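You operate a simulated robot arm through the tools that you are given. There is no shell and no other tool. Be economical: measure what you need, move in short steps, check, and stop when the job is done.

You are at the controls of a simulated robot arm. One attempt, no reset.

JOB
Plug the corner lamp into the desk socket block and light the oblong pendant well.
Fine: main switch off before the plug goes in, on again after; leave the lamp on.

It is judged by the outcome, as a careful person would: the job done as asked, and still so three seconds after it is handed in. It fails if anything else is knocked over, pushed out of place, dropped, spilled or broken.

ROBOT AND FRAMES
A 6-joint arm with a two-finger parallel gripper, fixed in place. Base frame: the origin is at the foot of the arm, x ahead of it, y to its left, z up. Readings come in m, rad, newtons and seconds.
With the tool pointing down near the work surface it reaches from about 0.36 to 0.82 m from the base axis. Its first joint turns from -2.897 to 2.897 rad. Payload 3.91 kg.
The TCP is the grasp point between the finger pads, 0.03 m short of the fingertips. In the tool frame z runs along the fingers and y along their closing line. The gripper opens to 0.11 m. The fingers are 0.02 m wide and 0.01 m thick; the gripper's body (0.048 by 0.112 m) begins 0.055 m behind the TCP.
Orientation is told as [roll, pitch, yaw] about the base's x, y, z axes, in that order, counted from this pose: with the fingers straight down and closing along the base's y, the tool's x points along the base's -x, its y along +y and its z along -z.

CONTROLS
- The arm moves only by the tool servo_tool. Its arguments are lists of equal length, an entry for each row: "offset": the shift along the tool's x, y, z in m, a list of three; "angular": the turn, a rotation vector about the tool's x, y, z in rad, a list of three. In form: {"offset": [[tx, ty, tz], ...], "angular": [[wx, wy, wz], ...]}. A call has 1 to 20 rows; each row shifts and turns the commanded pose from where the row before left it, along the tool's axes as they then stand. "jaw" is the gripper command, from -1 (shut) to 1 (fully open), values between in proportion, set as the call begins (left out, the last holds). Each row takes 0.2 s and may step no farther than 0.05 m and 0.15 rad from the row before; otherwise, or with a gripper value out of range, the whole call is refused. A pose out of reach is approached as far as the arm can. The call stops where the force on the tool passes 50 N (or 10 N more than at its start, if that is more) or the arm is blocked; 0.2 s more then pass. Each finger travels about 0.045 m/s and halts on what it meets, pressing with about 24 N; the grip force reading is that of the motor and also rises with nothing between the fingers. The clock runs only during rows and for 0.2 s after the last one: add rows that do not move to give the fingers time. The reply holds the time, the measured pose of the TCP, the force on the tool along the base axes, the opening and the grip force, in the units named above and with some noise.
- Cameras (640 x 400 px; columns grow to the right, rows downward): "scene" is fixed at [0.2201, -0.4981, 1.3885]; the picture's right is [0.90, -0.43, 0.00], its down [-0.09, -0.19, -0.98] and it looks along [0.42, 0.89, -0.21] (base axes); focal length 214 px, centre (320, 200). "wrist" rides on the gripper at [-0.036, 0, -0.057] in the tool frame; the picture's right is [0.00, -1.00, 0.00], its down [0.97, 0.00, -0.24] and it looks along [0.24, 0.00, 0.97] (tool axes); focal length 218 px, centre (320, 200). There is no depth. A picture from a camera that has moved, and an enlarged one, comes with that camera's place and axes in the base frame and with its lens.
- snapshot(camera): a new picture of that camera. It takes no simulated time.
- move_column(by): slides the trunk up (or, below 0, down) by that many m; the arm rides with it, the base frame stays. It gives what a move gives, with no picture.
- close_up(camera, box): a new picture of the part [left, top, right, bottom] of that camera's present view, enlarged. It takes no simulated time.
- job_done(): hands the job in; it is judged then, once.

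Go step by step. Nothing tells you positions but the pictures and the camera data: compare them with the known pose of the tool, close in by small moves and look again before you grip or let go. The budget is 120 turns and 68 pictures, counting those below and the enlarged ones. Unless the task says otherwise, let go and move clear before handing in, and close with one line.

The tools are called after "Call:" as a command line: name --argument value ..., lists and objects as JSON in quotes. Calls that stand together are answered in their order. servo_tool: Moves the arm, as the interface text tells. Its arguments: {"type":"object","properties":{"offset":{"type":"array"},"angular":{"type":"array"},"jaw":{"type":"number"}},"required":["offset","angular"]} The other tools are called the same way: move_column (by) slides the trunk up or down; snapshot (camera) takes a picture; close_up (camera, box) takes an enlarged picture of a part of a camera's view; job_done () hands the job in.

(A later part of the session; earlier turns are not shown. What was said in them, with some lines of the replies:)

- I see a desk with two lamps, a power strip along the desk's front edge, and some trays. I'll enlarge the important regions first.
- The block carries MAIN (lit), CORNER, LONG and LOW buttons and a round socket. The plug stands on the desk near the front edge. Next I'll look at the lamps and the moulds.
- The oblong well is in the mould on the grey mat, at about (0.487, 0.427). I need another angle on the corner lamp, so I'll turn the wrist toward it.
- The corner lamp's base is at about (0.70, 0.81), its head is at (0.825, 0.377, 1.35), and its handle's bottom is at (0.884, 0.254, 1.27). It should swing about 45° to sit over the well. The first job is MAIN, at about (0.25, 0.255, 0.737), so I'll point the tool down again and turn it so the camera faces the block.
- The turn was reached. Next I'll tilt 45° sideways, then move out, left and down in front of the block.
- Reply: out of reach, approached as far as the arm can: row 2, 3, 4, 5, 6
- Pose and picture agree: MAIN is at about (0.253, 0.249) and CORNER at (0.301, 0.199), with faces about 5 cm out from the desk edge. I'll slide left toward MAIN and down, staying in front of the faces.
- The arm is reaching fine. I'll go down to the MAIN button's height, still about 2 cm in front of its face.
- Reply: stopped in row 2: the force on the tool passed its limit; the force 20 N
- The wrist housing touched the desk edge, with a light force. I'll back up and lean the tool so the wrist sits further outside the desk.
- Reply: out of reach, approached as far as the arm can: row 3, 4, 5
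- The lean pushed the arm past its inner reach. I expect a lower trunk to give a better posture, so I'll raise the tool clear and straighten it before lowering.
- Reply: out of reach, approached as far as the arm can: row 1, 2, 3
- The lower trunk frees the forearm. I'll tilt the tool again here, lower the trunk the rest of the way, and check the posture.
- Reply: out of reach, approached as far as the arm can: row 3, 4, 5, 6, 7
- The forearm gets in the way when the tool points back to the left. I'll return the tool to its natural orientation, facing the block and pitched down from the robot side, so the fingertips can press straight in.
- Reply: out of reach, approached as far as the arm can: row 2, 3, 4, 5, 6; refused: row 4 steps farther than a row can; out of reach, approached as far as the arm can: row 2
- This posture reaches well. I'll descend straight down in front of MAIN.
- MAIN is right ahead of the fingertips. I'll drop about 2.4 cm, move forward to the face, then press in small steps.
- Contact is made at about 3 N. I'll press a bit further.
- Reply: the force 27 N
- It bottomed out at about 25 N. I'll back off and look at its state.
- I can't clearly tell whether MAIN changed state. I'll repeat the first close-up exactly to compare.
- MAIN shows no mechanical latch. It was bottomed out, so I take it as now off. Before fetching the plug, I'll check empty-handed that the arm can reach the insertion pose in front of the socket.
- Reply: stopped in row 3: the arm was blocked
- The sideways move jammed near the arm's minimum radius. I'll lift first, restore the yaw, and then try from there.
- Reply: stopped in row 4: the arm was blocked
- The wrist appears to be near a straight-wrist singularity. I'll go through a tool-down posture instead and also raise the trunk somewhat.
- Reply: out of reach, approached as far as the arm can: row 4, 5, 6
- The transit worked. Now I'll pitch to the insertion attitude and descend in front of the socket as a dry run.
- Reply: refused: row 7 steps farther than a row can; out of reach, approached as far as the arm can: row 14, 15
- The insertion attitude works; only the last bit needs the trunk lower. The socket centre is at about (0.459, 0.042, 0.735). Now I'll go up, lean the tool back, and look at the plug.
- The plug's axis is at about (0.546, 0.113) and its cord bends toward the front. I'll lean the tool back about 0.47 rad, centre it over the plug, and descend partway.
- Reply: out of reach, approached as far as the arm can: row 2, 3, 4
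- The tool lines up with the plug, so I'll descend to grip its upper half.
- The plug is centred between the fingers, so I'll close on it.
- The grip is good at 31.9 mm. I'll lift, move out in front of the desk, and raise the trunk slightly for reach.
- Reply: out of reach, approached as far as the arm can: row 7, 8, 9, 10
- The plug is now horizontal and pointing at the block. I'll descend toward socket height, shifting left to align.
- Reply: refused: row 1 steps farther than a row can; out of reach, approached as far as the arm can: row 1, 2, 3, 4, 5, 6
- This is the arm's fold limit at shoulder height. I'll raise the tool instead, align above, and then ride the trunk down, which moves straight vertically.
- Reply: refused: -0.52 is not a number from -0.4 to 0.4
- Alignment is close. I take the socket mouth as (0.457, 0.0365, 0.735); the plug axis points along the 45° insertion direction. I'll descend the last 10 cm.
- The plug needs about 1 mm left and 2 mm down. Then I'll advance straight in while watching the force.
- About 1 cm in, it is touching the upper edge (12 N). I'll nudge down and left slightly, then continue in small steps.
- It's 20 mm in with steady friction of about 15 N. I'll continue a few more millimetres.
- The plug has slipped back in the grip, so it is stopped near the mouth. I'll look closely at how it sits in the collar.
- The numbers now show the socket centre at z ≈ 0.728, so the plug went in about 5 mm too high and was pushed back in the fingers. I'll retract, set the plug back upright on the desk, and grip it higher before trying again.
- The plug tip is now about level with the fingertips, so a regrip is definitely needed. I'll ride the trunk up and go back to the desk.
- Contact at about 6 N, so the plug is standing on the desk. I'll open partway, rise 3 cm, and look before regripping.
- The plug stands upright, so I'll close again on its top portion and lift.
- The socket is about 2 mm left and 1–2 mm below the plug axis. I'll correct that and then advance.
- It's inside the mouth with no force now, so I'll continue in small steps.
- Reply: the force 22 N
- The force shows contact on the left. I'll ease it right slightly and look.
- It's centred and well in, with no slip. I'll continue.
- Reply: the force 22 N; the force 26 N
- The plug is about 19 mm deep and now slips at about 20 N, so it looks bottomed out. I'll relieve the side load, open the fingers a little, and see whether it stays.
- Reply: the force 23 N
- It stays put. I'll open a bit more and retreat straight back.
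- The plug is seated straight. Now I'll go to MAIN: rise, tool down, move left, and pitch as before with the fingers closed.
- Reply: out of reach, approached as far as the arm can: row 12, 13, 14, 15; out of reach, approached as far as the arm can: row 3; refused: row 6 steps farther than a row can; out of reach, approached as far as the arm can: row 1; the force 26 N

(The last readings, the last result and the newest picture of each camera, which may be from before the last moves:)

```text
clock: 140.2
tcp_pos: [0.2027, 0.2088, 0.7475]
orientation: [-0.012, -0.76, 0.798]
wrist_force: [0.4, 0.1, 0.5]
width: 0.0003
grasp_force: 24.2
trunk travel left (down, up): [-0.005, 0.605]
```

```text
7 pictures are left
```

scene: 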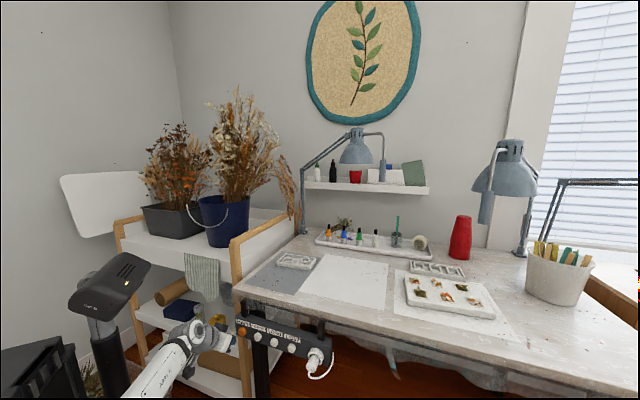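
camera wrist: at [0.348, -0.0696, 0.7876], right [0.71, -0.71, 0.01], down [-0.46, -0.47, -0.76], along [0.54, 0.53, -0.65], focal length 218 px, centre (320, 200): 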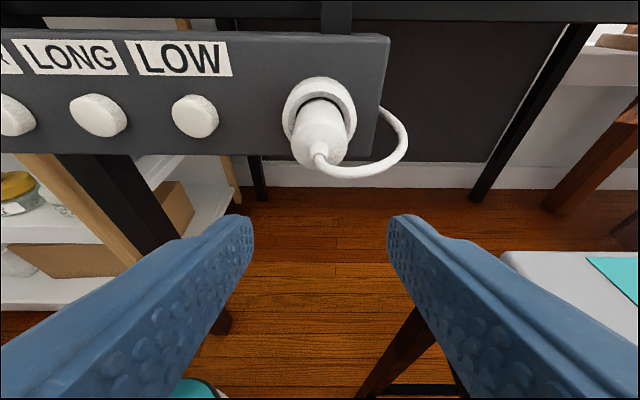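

MAIN has been pressed, but there's no light yet, so CORNER needs pressing as well. I'll use the same safe transit: up, tool down, 7 cm right, pitch, and down.

Call:
servo_tool --offset '[[-0.0345, 0, -0.0362], [-0.0345, 0, -0.0362], [-0.0345, 0, -0.0362], [-0.0345, 0, -0.0362], [0, 0, 0], [0, 0, 0], [0, 0, 0], [0, 0, 0], [0, 0, 0], [0, 0, 0], [0, -0.035, 0], [0, -0.035, 0], [0, 0, 0]]' --angular '[[0, 0, 0], [0, 0, 0], [0, 0, 0], [0, 0, 0], [0, 0.15, 0], [0, 0.15, 0], [0, 0.15, 0], [0, 0.15, 0], [0, 0.15, 0], [0, 0.01, 0], [0, 0, 0], [0, 0, 0], [0, 0, 0]]'

Call:
servo_tool --offset '[[0, 0, 0], [0, 0, 0], [0, 0, 0], [0, 0, 0], [0, 0, 0], [0, 0, 0], [0, 0, 0]]' --angular '[[0, -0.15, 0], [0, -0.15, 0], [0, -0.15, 0], [0, -0.15, 0], [0, -0.15, 0], [0, -0.01, 0], [0, 0, 0]]'

```text
clock: 143.0
tcp_pos: [0.2528, 0.1627, 0.9458]
orientation: [-0.011, -0.001, 0.788]
wrist_force: [-0.5, -0.8, -1.1]
width: 0.0
grasp_force: 24.5
trunk travel left (down, up): [-0.005, 0.605]
```

```text
clock: 144.2
tcp_pos: [0.318, 0.2152, 0.8853]
orientation: [0.037, -0.507, 0.809]
wrist_force: [-5.0, 1.0, -0.5]
width: 0.0
grasp_force: 24.2
trunk travel left (down, up): [-0.005, 0.605]
stopped in row 6: the arm was blocked; the commanded pose is now the measured one
```

The move drifted toward the desk edge. I'll back off, then use a yaw aligned with the arm's radial plane for CORNER (about 33.7°), which worked well for MAIN.

Call:
servo_tool --offset '[[0.0437, 0, -0.0243], [-0.0243, 0, -0.0437], [-0.0243, 0, -0.0437], [0, 0, 0], [0, 0, 0], [0, 0, 0], [0, 0, 0], [0, 0, 0], [0, 0, 0], [0, 0, 0]]' --angular '[[0, 0, 0], [0, 0, 0], [0, 0, 0], [0, 0.15, 0], [0, 0.15, 0], [0, 0.15, 0], [0, 0.057, 0], [0, 0, 0.11], [0, 0, 0.11], [0, 0, 0]]'

```text
clock: 146.4
tcp_pos: [0.2638, 0.1673, 0.9751]
orientation: [0.024, -0.03, 0.598]
wrist_force: [1.0, -0.7, 0.0]
width: 0.0
grasp_force: 23.7
out of reach, approached as far as the arm can: row 6, 7
trunk travel left (down, up): [-0.005, 0.605]
```

Call:
servo_tool --offset '[[0.015, 0.007, 0], [0, 0, 0], [0, 0, 0], [0, 0, 0], [0, 0, 0], [0, 0, 0], [0, 0, 0]]' --angular '[[0, 0, 0.01], [0, -0.15, 0], [0, -0.15, 0], [0, -0.15, 0], [0, -0.15, 0], [0, -0.13, 0], [0, 0, 0]]'

```text
clock: 148.0
tcp_pos: [0.2458, 0.1655, 0.9747]
orientation: [0.031, -0.758, 0.568]
wrist_force: [-0.9, 0.5, 0.0]
width: 0.0003
grasp_force: 24.2
trunk travel left (down, up): [-0.005, 0.605]
```

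Call:
servo_tool --offset '[[0.0344, 0, 0.0363], [0.0344, 0, 0.0363], [0.0344, 0, 0.0363], [0.0344, 0, 0.0363], [0.0186, 0, 0.0196], [0, 0, 0], [-0.0131, 0, 0.0124], [0, 0, 0]]' --angular '[[0, 0, 0], [0, 0, 0], [0, 0, 0], [0, 0, 0], [0, 0, 0], [0, 0, 0], [0, 0, 0], [0, 0, 0]]'

Call:
snapshot --camera "wrist"

```text
clock: 149.8
tcp_pos: [0.2578, 0.181, 0.7485]
orientation: [0.031, -0.758, 0.565]
wrist_force: [0.2, -0.4, -0.5]
width: 0.0001
grasp_force: 24.2
trunk travel left (down, up): [-0.005, 0.605]
```

```text
6 pictures are left
camera wrist: at [0.248, 0.1712, 0.8166], right [0.55, -0.83, -0.02], down [-0.73, -0.47, -0.49], along [0.4, 0.29, -0.87], focal length 218 px, centre (320, 200)
```

wrist: 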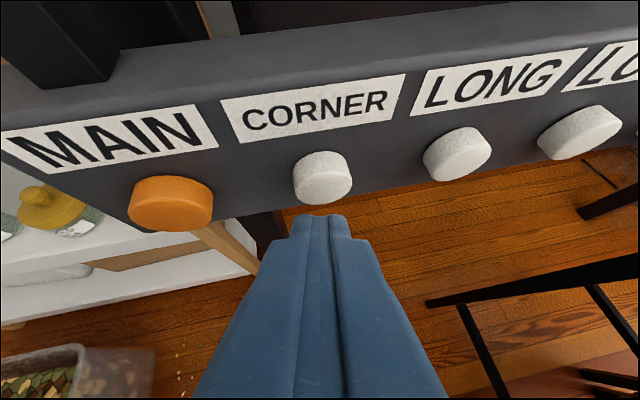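

The tip is aligned with CORNER. I'll press now.

Call:
servo_tool --offset '[[-0.0109, 0, 0.0103], [-0.0029, 0, 0.0028], [-0.0022, 0, 0.0021], [0, 0, 0]]' --angular '[[0, 0, 0], [0, 0, 0], [0, 0, 0], [0, 0, 0]]'

```text
clock: 150.8
tcp_pos: [0.2764, 0.1913, 0.7462]
orientation: [0.032, -0.757, 0.569]
wrist_force: [-13.5, -4.5, -1.0]
width: 0.0
grasp_force: 24.2
trunk travel left (down, up): [-0.005, 0.605]
```

Call:
servo_tool --offset '[[-0.0015, 0, 0.0014], [0, 0, 0]]' --angular '[[0, 0, 0], [0, 0, 0]]'

Call:
close_up --camera "scene" --box '[230, 110, 550, 370]'

```text
clock: 151.4
tcp_pos: [0.2773, 0.1925, 0.7479]
orientation: [0.032, -0.758, 0.566]
wrist_force: [-21.7, -11.9, -1.7]
width: 0.0001
grasp_force: 24.1
trunk travel left (down, up): [-0.005, 0.605]
```

```text
1.54 times, centred on (390, 240) of scene
camera zoom: at [0.2201, -0.4981, 1.3885], right [0.9, -0.43, 0.0], down [-0.09, -0.19, -0.98], along [0.42, 0.89, -0.21], focal length 330 px, centre (212, 138)
```

zoom: 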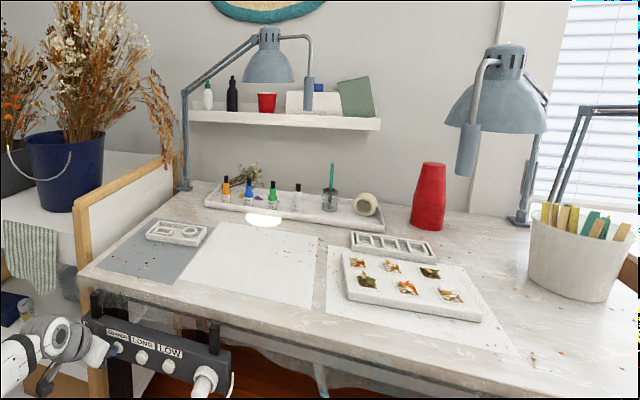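

The corner lamp is lit, so the switching and plug-in worked. Its spot is at about (0.837, 0.388) and needs swinging to the well at (0.487, 0.427), about −47° around its base. I'll retreat and raise the trunk.

Call:
servo_tool --offset '[[0.0253, 0, -0.024], [-0.0344, 0, -0.0363], [-0.0344, 0, -0.0363], [-0.0344, 0, -0.0363], [-0.0344, 0, -0.0363], [0, 0, 0]]' --angular '[[0, 0, 0], [0, 0, 0], [0, 0, 0], [0, 0, 0], [0, 0, 0], [0, 0, 0]]'

Call:
move_column --by 0.4

Call:
move_column --by 0.2

```text
clock: 152.8
tcp_pos: [0.2508, 0.171, 0.9478]
orientation: [0.032, -0.758, 0.567]
wrist_force: [-0.6, 0.0, -0.1]
width: 0.0001
grasp_force: 24.3
trunk travel left (down, up): [-0.005, 0.605]
```

```text
clock: 156.7
tcp_pos: [0.2519, 0.1713, 1.3473]
orientation: [0.031, -0.757, 0.568]
wrist_force: [0.3, 0.2, 0.1]
width: 0.0
grasp_force: 24.5
trunk travel left (down, up): [-0.405, 0.205]
```

```text
clock: 158.8
tcp_pos: [0.2509, 0.1709, 1.5472]
orientation: [0.032, -0.756, 0.567]
wrist_force: [0.4, 0.6, 0.5]
width: 0.0001
grasp_force: 24.7
trunk travel left (down, up): [-0.605, 0.005]
```

Call:
servo_tool --offset '[[-0.013, -0.0316, 0.026], [-0.013, -0.0316, 0.026], [-0.013, -0.0316, 0.026], [-0.013, -0.0316, 0.026], [-0.013, -0.0316, 0.026], [-0.013, -0.0316, 0.026], [-0.013, -0.0316, 0.026], [-0.013, -0.0316, 0.026], [-0.013, -0.0316, 0.026], [-0.013, -0.0316, 0.026], [0, 0, 0]]' --angular '[[0, 0, 0], [0, 0, 0], [0, 0, 0], [0, 0, 0], [0, 0, 0], [0, 0, 0], [0, 0, 0], [0, 0, 0], [0, 0, 0], [0, 0, 0], [0, 0, 0]]' --jaw 0.3

Call:
servo_tool --offset '[[0, 0, 0], [0, 0, 0], [0, 0, 0], [0, 0, 0], [0, 0, 0], [0, 0, 0], [0, 0, 0], [0, 0, 0], [0, 0, 0], [0, 0, 0]]' --angular '[[-0.0825, 0, -0.0872], [-0.0825, 0, -0.0872], [-0.0825, 0, -0.0872], [-0.0825, 0, -0.0872], [0, -0.139, 0], [0, -0.139, 0], [0, -0.139, 0], [0, -0.139, 0], [0, -0.139, 0], [0, 0, 0]]'

```text
clock: 161.2
tcp_pos: [0.6539, 0.0628, 1.4431]
orientation: [0.03, -0.76, 0.566]
wrist_force: [-1.0, -1.0, -0.7]
width: 0.0715
grasp_force: 0.0
trunk travel left (down, up): [-0.605, 0.005]
```

```text
clock: 163.4
tcp_pos: [0.6531, 0.0615, 1.4399]
orientation: [0.189, -1.462, 0.882]
wrist_force: [0.6, 0.1, -1.0]
width: 0.0713
grasp_force: 0.0
trunk travel left (down, up): [-0.605, 0.005]
```

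Call:
snapshot --camera "wrist"

```text
4 pictures are left
camera wrist: at [0.6282, 0.0144, 1.4834], right [0.88, -0.48, -0.02], down [-0.18, -0.29, -0.94], along [0.45, 0.83, -0.34], focal length 218 px, centre (320, 200)
```

wrist: 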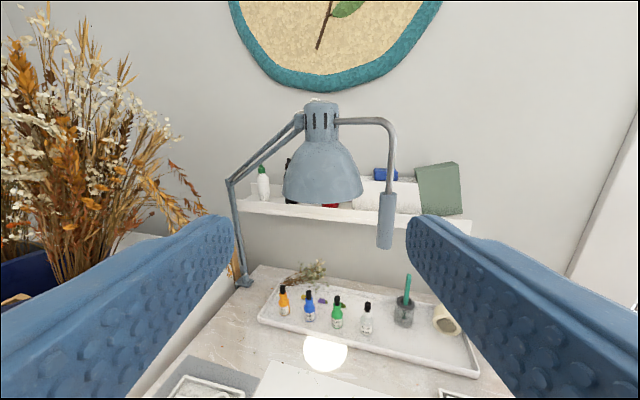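

The handle's axis is at about (0.875, 0.245), spanning z 1.275–1.375, and the lamp pivot is at about (0.70, 0.80). I'll approach to 10 cm short of the handle.

Call:
servo_tool --offset '[[0.0141, -0.0183, 0.0298], [0.0141, -0.0183, 0.0298], [0.0141, -0.0183, 0.0298], [0.0141, -0.0183, 0.0298], [0.0141, -0.0183, 0.0298], [0.0141, -0.0183, 0.0298], [0, 0, 0]]' --angular '[[0, 0, 0], [0, 0, 0], [0, 0, 0], [0, 0, 0], [0, 0, 0], [0, 0, 0], [0, 0, 0]]' --jaw 0.5

```text
clock: 165.0
tcp_pos: [0.826, 0.1578, 1.3348]
orientation: [0.179, -1.46, 0.891]
wrist_force: [-0.1, 0.6, -0.7]
width: 0.0824
grasp_force: 0.1
trunk travel left (down, up): [-0.605, 0.005]
```

Call:
servo_tool --offset '[[0, 0, 0.033], [0, 0, 0.033], [0, 0, 0.033], [0, 0, 0]]' --angular '[[0, 0, 0], [0, 0, 0], [0, 0, 0], [0, 0, 0]]'

Call:
snapshot --camera "wrist"

```text
clock: 166.0
tcp_pos: [0.8751, 0.2442, 1.3225]
orientation: [0.182, -1.461, 0.888]
wrist_force: [-0.5, 0.5, -0.5]
width: 0.0826
grasp_force: 0.1
trunk travel left (down, up): [-0.605, 0.005]
```

```text
3 pictures are left
camera wrist: at [0.8501, 0.1968, 1.3664], right [0.88, -0.48, -0.02], down [-0.18, -0.29, -0.94], along [0.45, 0.83, -0.34], focal length 218 px, centre (320, 200)
```

wrist: 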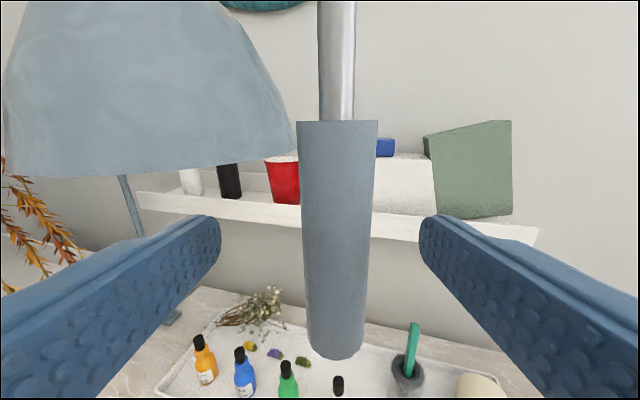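

The handle is between the fingers, slightly right and deep. I'll adjust and close.

Call:
servo_tool --offset '[[0, -0.006, 0.013], [0, 0, 0], [0, 0, 0], [0, 0, 0], [0, 0, 0], [0, 0, 0]]' --angular '[[0, 0, 0], [0, 0, 0], [0, 0, 0], [0, 0, 0], [0, 0, 0], [0, 0, 0]]' --jaw -1

```text
clock: 167.4
tcp_pos: [0.8876, 0.2532, 1.3219]
orientation: [0.174, -1.462, 0.896]
wrist_force: [0.4, -0.5, 1.1]
width: 0.0276
grasp_force: 45.0
trunk travel left (down, up): [-0.605, 0.005]
```

The handle is gripped at 27.6 mm. I'll swing it around the pivot in an arc, first a short test of five steps.

Call:
servo_tool --offset '[[0.00217, 0.0169, -0.0177], [0.00217, 0.0169, -0.0177], [0.00217, 0.0169, -0.0177], [0.00217, 0.0169, -0.0177], [0.00217, 0.0169, -0.0177], [0, 0, 0]]' --angular '[[0.04205, -0.00085, 0.0044], [0.04205, -0.00085, 0.0044], [0.04205, -0.00085, 0.0044], [0.04205, -0.00085, 0.0044], [0.04205, -0.00085, 0.0044], [0, 0, 0]]'

```text
clock: 168.8
tcp_pos: [0.7682, 0.2241, 1.3212]
orientation: [0.171, -1.461, 0.685]
wrist_force: [1.2, -1.8, -4.1]
width: 0.0277
grasp_force: 44.8
trunk travel left (down, up): [-0.605, 0.005]
```

Moving smoothly with low force, so I'll continue.

Call:
servo_tool --offset '[[0.00217, 0.0169, -0.0177], [0.00217, 0.0169, -0.0177], [0.00217, 0.0169, -0.0177], [0.00217, 0.0169, -0.0177], [0.00217, 0.0169, -0.0177], [0.00217, 0.0169, -0.0177], [0.00217, 0.0169, -0.0177], [0, 0, 0]]' --angular '[[0.04205, -0.00085, 0.0044], [0.04205, -0.00085, 0.0044], [0.04205, -0.00085, 0.0044], [0.04205, -0.00085, 0.0044], [0.04205, -0.00085, 0.0044], [0.04205, -0.00085, 0.0044], [0.04205, -0.00085, 0.0044], [0, 0, 0]]'

```text
clock: 170.6
tcp_pos: [0.5981, 0.2303, 1.3212]
orientation: [0.163, -1.46, 0.399]
wrist_force: [0.4, -2.9, -14.8]
width: 0.0277
grasp_force: 45.0
trunk travel left (down, up): [-0.605, 0.005]
```

Call:
close_up --camera "scene" --box '[220, 90, 480, 310]'

```text
1.82 times, centred on (350, 200) of scene
camera zoom: at [0.2201, -0.4981, 1.3885], right [0.9, -0.43, 0.0], down [-0.09, -0.19, -0.98], along [0.42, 0.89, -0.21], focal length 390 px, centre (266, 200)
```

zoom: 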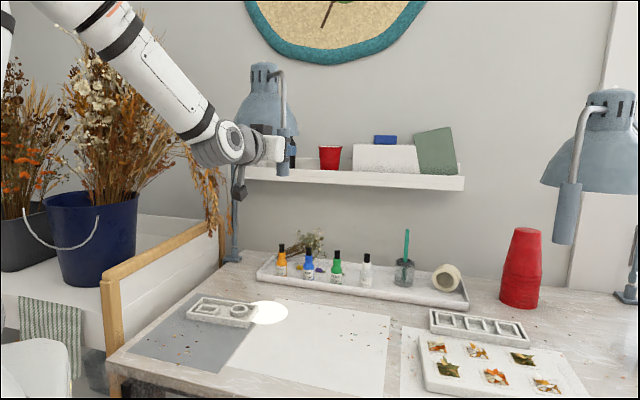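

The spot follows exactly: 29° done, about 19.5° to go. There is some vertical load, so I'll ease down slightly as I continue.

Call:
servo_tool --offset '[[0.00317, 0.0169, -0.0177], [0.00317, 0.0169, -0.0177], [0.00317, 0.0169, -0.0177], [0.00317, 0.0169, -0.0177], [0, 0, 0]]' --angular '[[0.04205, -0.00085, 0.0044], [0.04205, -0.00085, 0.0044], [0.04205, -0.00085, 0.0044], [0.04205, -0.00085, 0.0044], [0, 0, 0]]'

```text
clock: 171.2
tcp_pos: [0.5723, 0.234, 1.3235]
orientation: [0.075, -1.455, 0.459]
wrist_force: [6.8, 33.6, -6.5]
width: 0.0278
grasp_force: 45.3
out of reach, approached as far as the arm can: row 1, 2
trunk travel left (down, up): [-0.605, 0.005]
stopped in row 2: the force on the tool passed its limit (the readings are from after the stop); the commanded pose is now the measured one
```

The arm hit a reach limit and strained slightly. I'll open to release the handle, back off, and re-approach with a better heading and a lower trunk.

Call:
servo_tool --offset '[[0, 0, 0], [0, 0, 0], [0, 0, 0], [0, 0, 0]]' --angular '[[0, 0, 0], [0, 0, 0], [0, 0, 0], [0, 0, 0]]' --jaw 0.3

Call:
servo_tool --offset '[[0, 0, -0.03], [0, 0, -0.03], [0, 0, -0.03], [0, 0, -0.03], [0, 0, 0]]' --angular '[[0, 0, 0], [0, 0, 0], [0, 0, 0], [0, 0, 0], [0, 0, 0]]'

```text
clock: 172.2
tcp_pos: [0.5699, 0.224, 1.3251]
orientation: [0.147, -1.46, 0.379]
wrist_force: [0.0, -0.6, -0.4]
width: 0.0712
grasp_force: 0.0
trunk travel left (down, up): [-0.605, 0.005]
```

```text
clock: 173.3
tcp_pos: [0.4683, 0.1624, 1.3391]
orientation: [0.147, -1.461, 0.377]
wrist_force: [-0.3, -0.2, 0.1]
width: 0.0717
grasp_force: 0.1
trunk travel left (down, up): [-0.605, 0.005]
```

Released and clear. I'll lower the trunk for reach, turn the tool to a heading of about 69° (square to the remaining motion), and rise again.

Call:
move_column --by -0.3

Call:
servo_tool --offset '[[0, 0, 0], [0, 0, 0], [0, 0, 0], [0, 0, 0], [0, 0, 0], [-0.0464, 0.0009, -0.0049], [-0.0464, 0.0009, -0.0049], [-0.0464, 0.0009, -0.0049], [-0.0464, 0.0009, -0.0049], [-0.0464, 0.0009, -0.0049], [-0.0464, 0.0009, -0.0049], [0, 0, 0]]' --angular '[[-0.135, 0.0027, -0.0141], [-0.135, 0.0027, -0.0141], [-0.135, 0.0027, -0.0141], [-0.135, 0.0027, -0.0141], [-0.135, 0.0027, -0.0141], [0, 0, 0], [0, 0, 0], [0, 0, 0], [0, 0, 0], [0, 0, 0], [0, 0, 0], [0, 0, 0]]'

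```text
clock: 176.3
tcp_pos: [0.4679, 0.1616, 1.0385]
orientation: [0.145, -1.46, 0.382]
wrist_force: [0.4, -0.4, 1.2]
width: 0.0713
grasp_force: 0.1
trunk travel left (down, up): [-0.305, 0.305]
```

```text
clock: 178.9
tcp_pos: [0.4676, 0.1639, 1.3165]
orientation: [0.173, -1.459, 1.031]
wrist_force: [-0.5, 0.5, 0.1]
width: 0.0716
grasp_force: 0.1
trunk travel left (down, up): [-0.305, 0.305]
```

Call:
servo_tool --offset '[[0, -0.038, 0], [0, -0.038, 0], [0, 0, 0]]' --angular '[[0, 0, 0], [0, 0, 0], [0, 0, 0]]'

Call:
snapshot --camera "wrist"

```text
clock: 179.8
tcp_pos: [0.5388, 0.1362, 1.3164]
orientation: [0.173, -1.459, 1.032]
wrist_force: [-0.3, -1.3, 0.0]
width: 0.0716
grasp_force: 0.0
trunk travel left (down, up): [-0.305, 0.305]
```

```text
1 pictures are left
camera wrist: at [0.5204, 0.0862, 1.3596], right [0.93, -0.36, -0.02], down [-0.14, -0.32, -0.94], along [0.33, 0.88, -0.34], focal length 218 px, centre (320, 200)
```

wrist: 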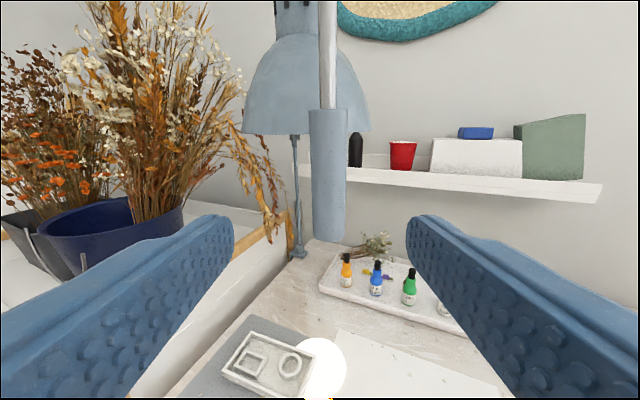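

The handle is at about (0.581, 0.234), the spot at about (0.628, 0.372), and the well at (0.488, 0.427), so about 19–20° remain. I'll advance and grip the handle again.

Call:
servo_tool --offset '[[-0.005, -0.0013, 0.0337], [-0.005, -0.0013, 0.0337], [-0.005, -0.0013, 0.0337], [0, 0, 0]]' --angular '[[0, 0, 0], [0, 0, 0], [0, 0, 0], [0, 0, 0]]'

Call:
servo_tool --offset '[[0, 0, 0], [0, 0, 0], [0, 0, 0], [0, 0, 0], [0, 0, 0]]' --angular '[[0, 0, 0], [0, 0, 0], [0, 0, 0], [0, 0, 0], [0, 0, 0]]' --jaw -1

```text
clock: 180.8
tcp_pos: [0.5793, 0.2294, 1.3202]
orientation: [0.174, -1.459, 1.031]
wrist_force: [0.8, -0.3, -0.6]
width: 0.0714
grasp_force: 0.1
trunk travel left (down, up): [-0.305, 0.305]
```

```text
clock: 181.9
tcp_pos: [0.5775, 0.2295, 1.3191]
orientation: [0.163, -1.46, 1.042]
wrist_force: [-0.1, -2.4, -2.5]
width: 0.0276
grasp_force: 45.1
trunk travel left (down, up): [-0.305, 0.305]
```

Call:
servo_tool --offset '[[0.0007, 0.0242, -0.0019], [0.0007, 0.0242, -0.0019], [0.0007, 0.0242, -0.0019], [0.0007, 0.0242, -0.0019], [0, 0, 0]]' --angular '[[0, 0, 0], [0, 0, 0], [0, 0, 0], [0, 0, 0], [0, 0, 0]]'

```text
clock: 183.2
tcp_pos: [0.4864, 0.2583, 1.3199]
orientation: [0.18, -1.458, 1.024]
wrist_force: [-0.2, 1.6, -14.6]
width: 0.0279
grasp_force: 44.9
trunk travel left (down, up): [-0.305, 0.305]
```

Call:
servo_tool --offset '[[0.0002, 0.0234, 0.0022], [0.0002, 0.0234, 0.0022], [0.0002, 0.0234, 0.0022], [0.0002, 0.0234, 0.0022], [0, 0, 0]]' --angular '[[0, 0, 0], [0, 0, 0], [0, 0, 0], [0, 0, 0], [0, 0, 0]]'

```text
clock: 184.3
tcp_pos: [0.4046, 0.3009, 1.3213]
orientation: [0.174, -1.46, 1.029]
wrist_force: [6.5, 10.4, -3.3]
width: 0.0278
grasp_force: 45.3
trunk travel left (down, up): [-0.305, 0.305]
```

Near the target. I'll release gently and retract, then use the last picture to check the spot.

Call:
servo_tool --offset '[[0, 0, 0], [0, 0, 0], [0, 0, 0], [0, 0, 0]]' --angular '[[0, 0, 0], [0, 0, 0], [0, 0, 0], [0, 0, 0]]' --jaw 0.3

Call:
servo_tool --offset '[[0, 0, -0.03], [0, 0, -0.03], [0, 0, -0.03], [0, 0, -0.03], [0, 0, 0]]' --angular '[[0, 0, 0], [0, 0, 0], [0, 0, 0], [0, 0, 0], [0, 0, 0]]'

Call:
close_up --camera "scene" --box '[240, 110, 400, 300]'

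```text
clock: 185.3
tcp_pos: [0.4023, 0.298, 1.3202]
orientation: [0.172, -1.458, 1.03]
wrist_force: [0.6, -0.7, -0.4]
width: 0.0717
grasp_force: 0.1
trunk travel left (down, up): [-0.305, 0.305]
```

```text
clock: 186.6
tcp_pos: [0.3592, 0.1897, 1.3327]
orientation: [0.174, -1.458, 1.029]
wrist_force: [0.1, -0.4, -0.2]
width: 0.0712
grasp_force: 0.0
trunk travel left (down, up): [-0.305, 0.305]
```

```text
2.11 times, centred on (320, 205) of scene
camera zoom: at [0.2201, -0.4981, 1.3885], right [0.9, -0.43, 0.0], down [-0.09, -0.19, -0.98], along [0.42, 0.89, -0.21], focal length 452 px, centre (320, 190)
```

zoom: 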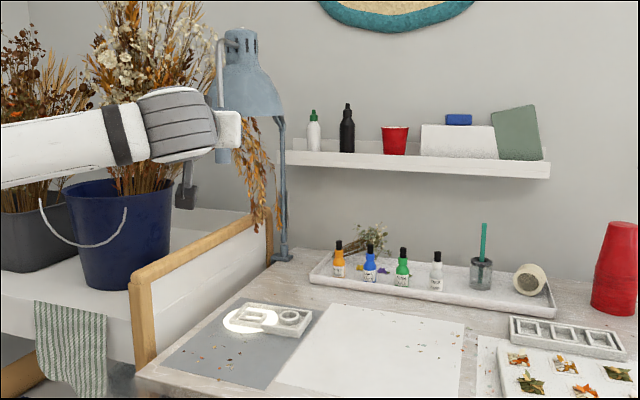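

The light spot is centred on the oblong well in the grey-mat mould. The plug is seated, MAIN and CORNER are on, and the gripper is clear of the lamp, so I'm handing in.

Call:
job_done

```text
The job is handed in.
```

The corner lamp is plugged in and lit, with its spot centred on the oblong pendant well. I pressed MAIN before plugging in and again after. Its button doesn't show on or off, so I took it to be on at the start.
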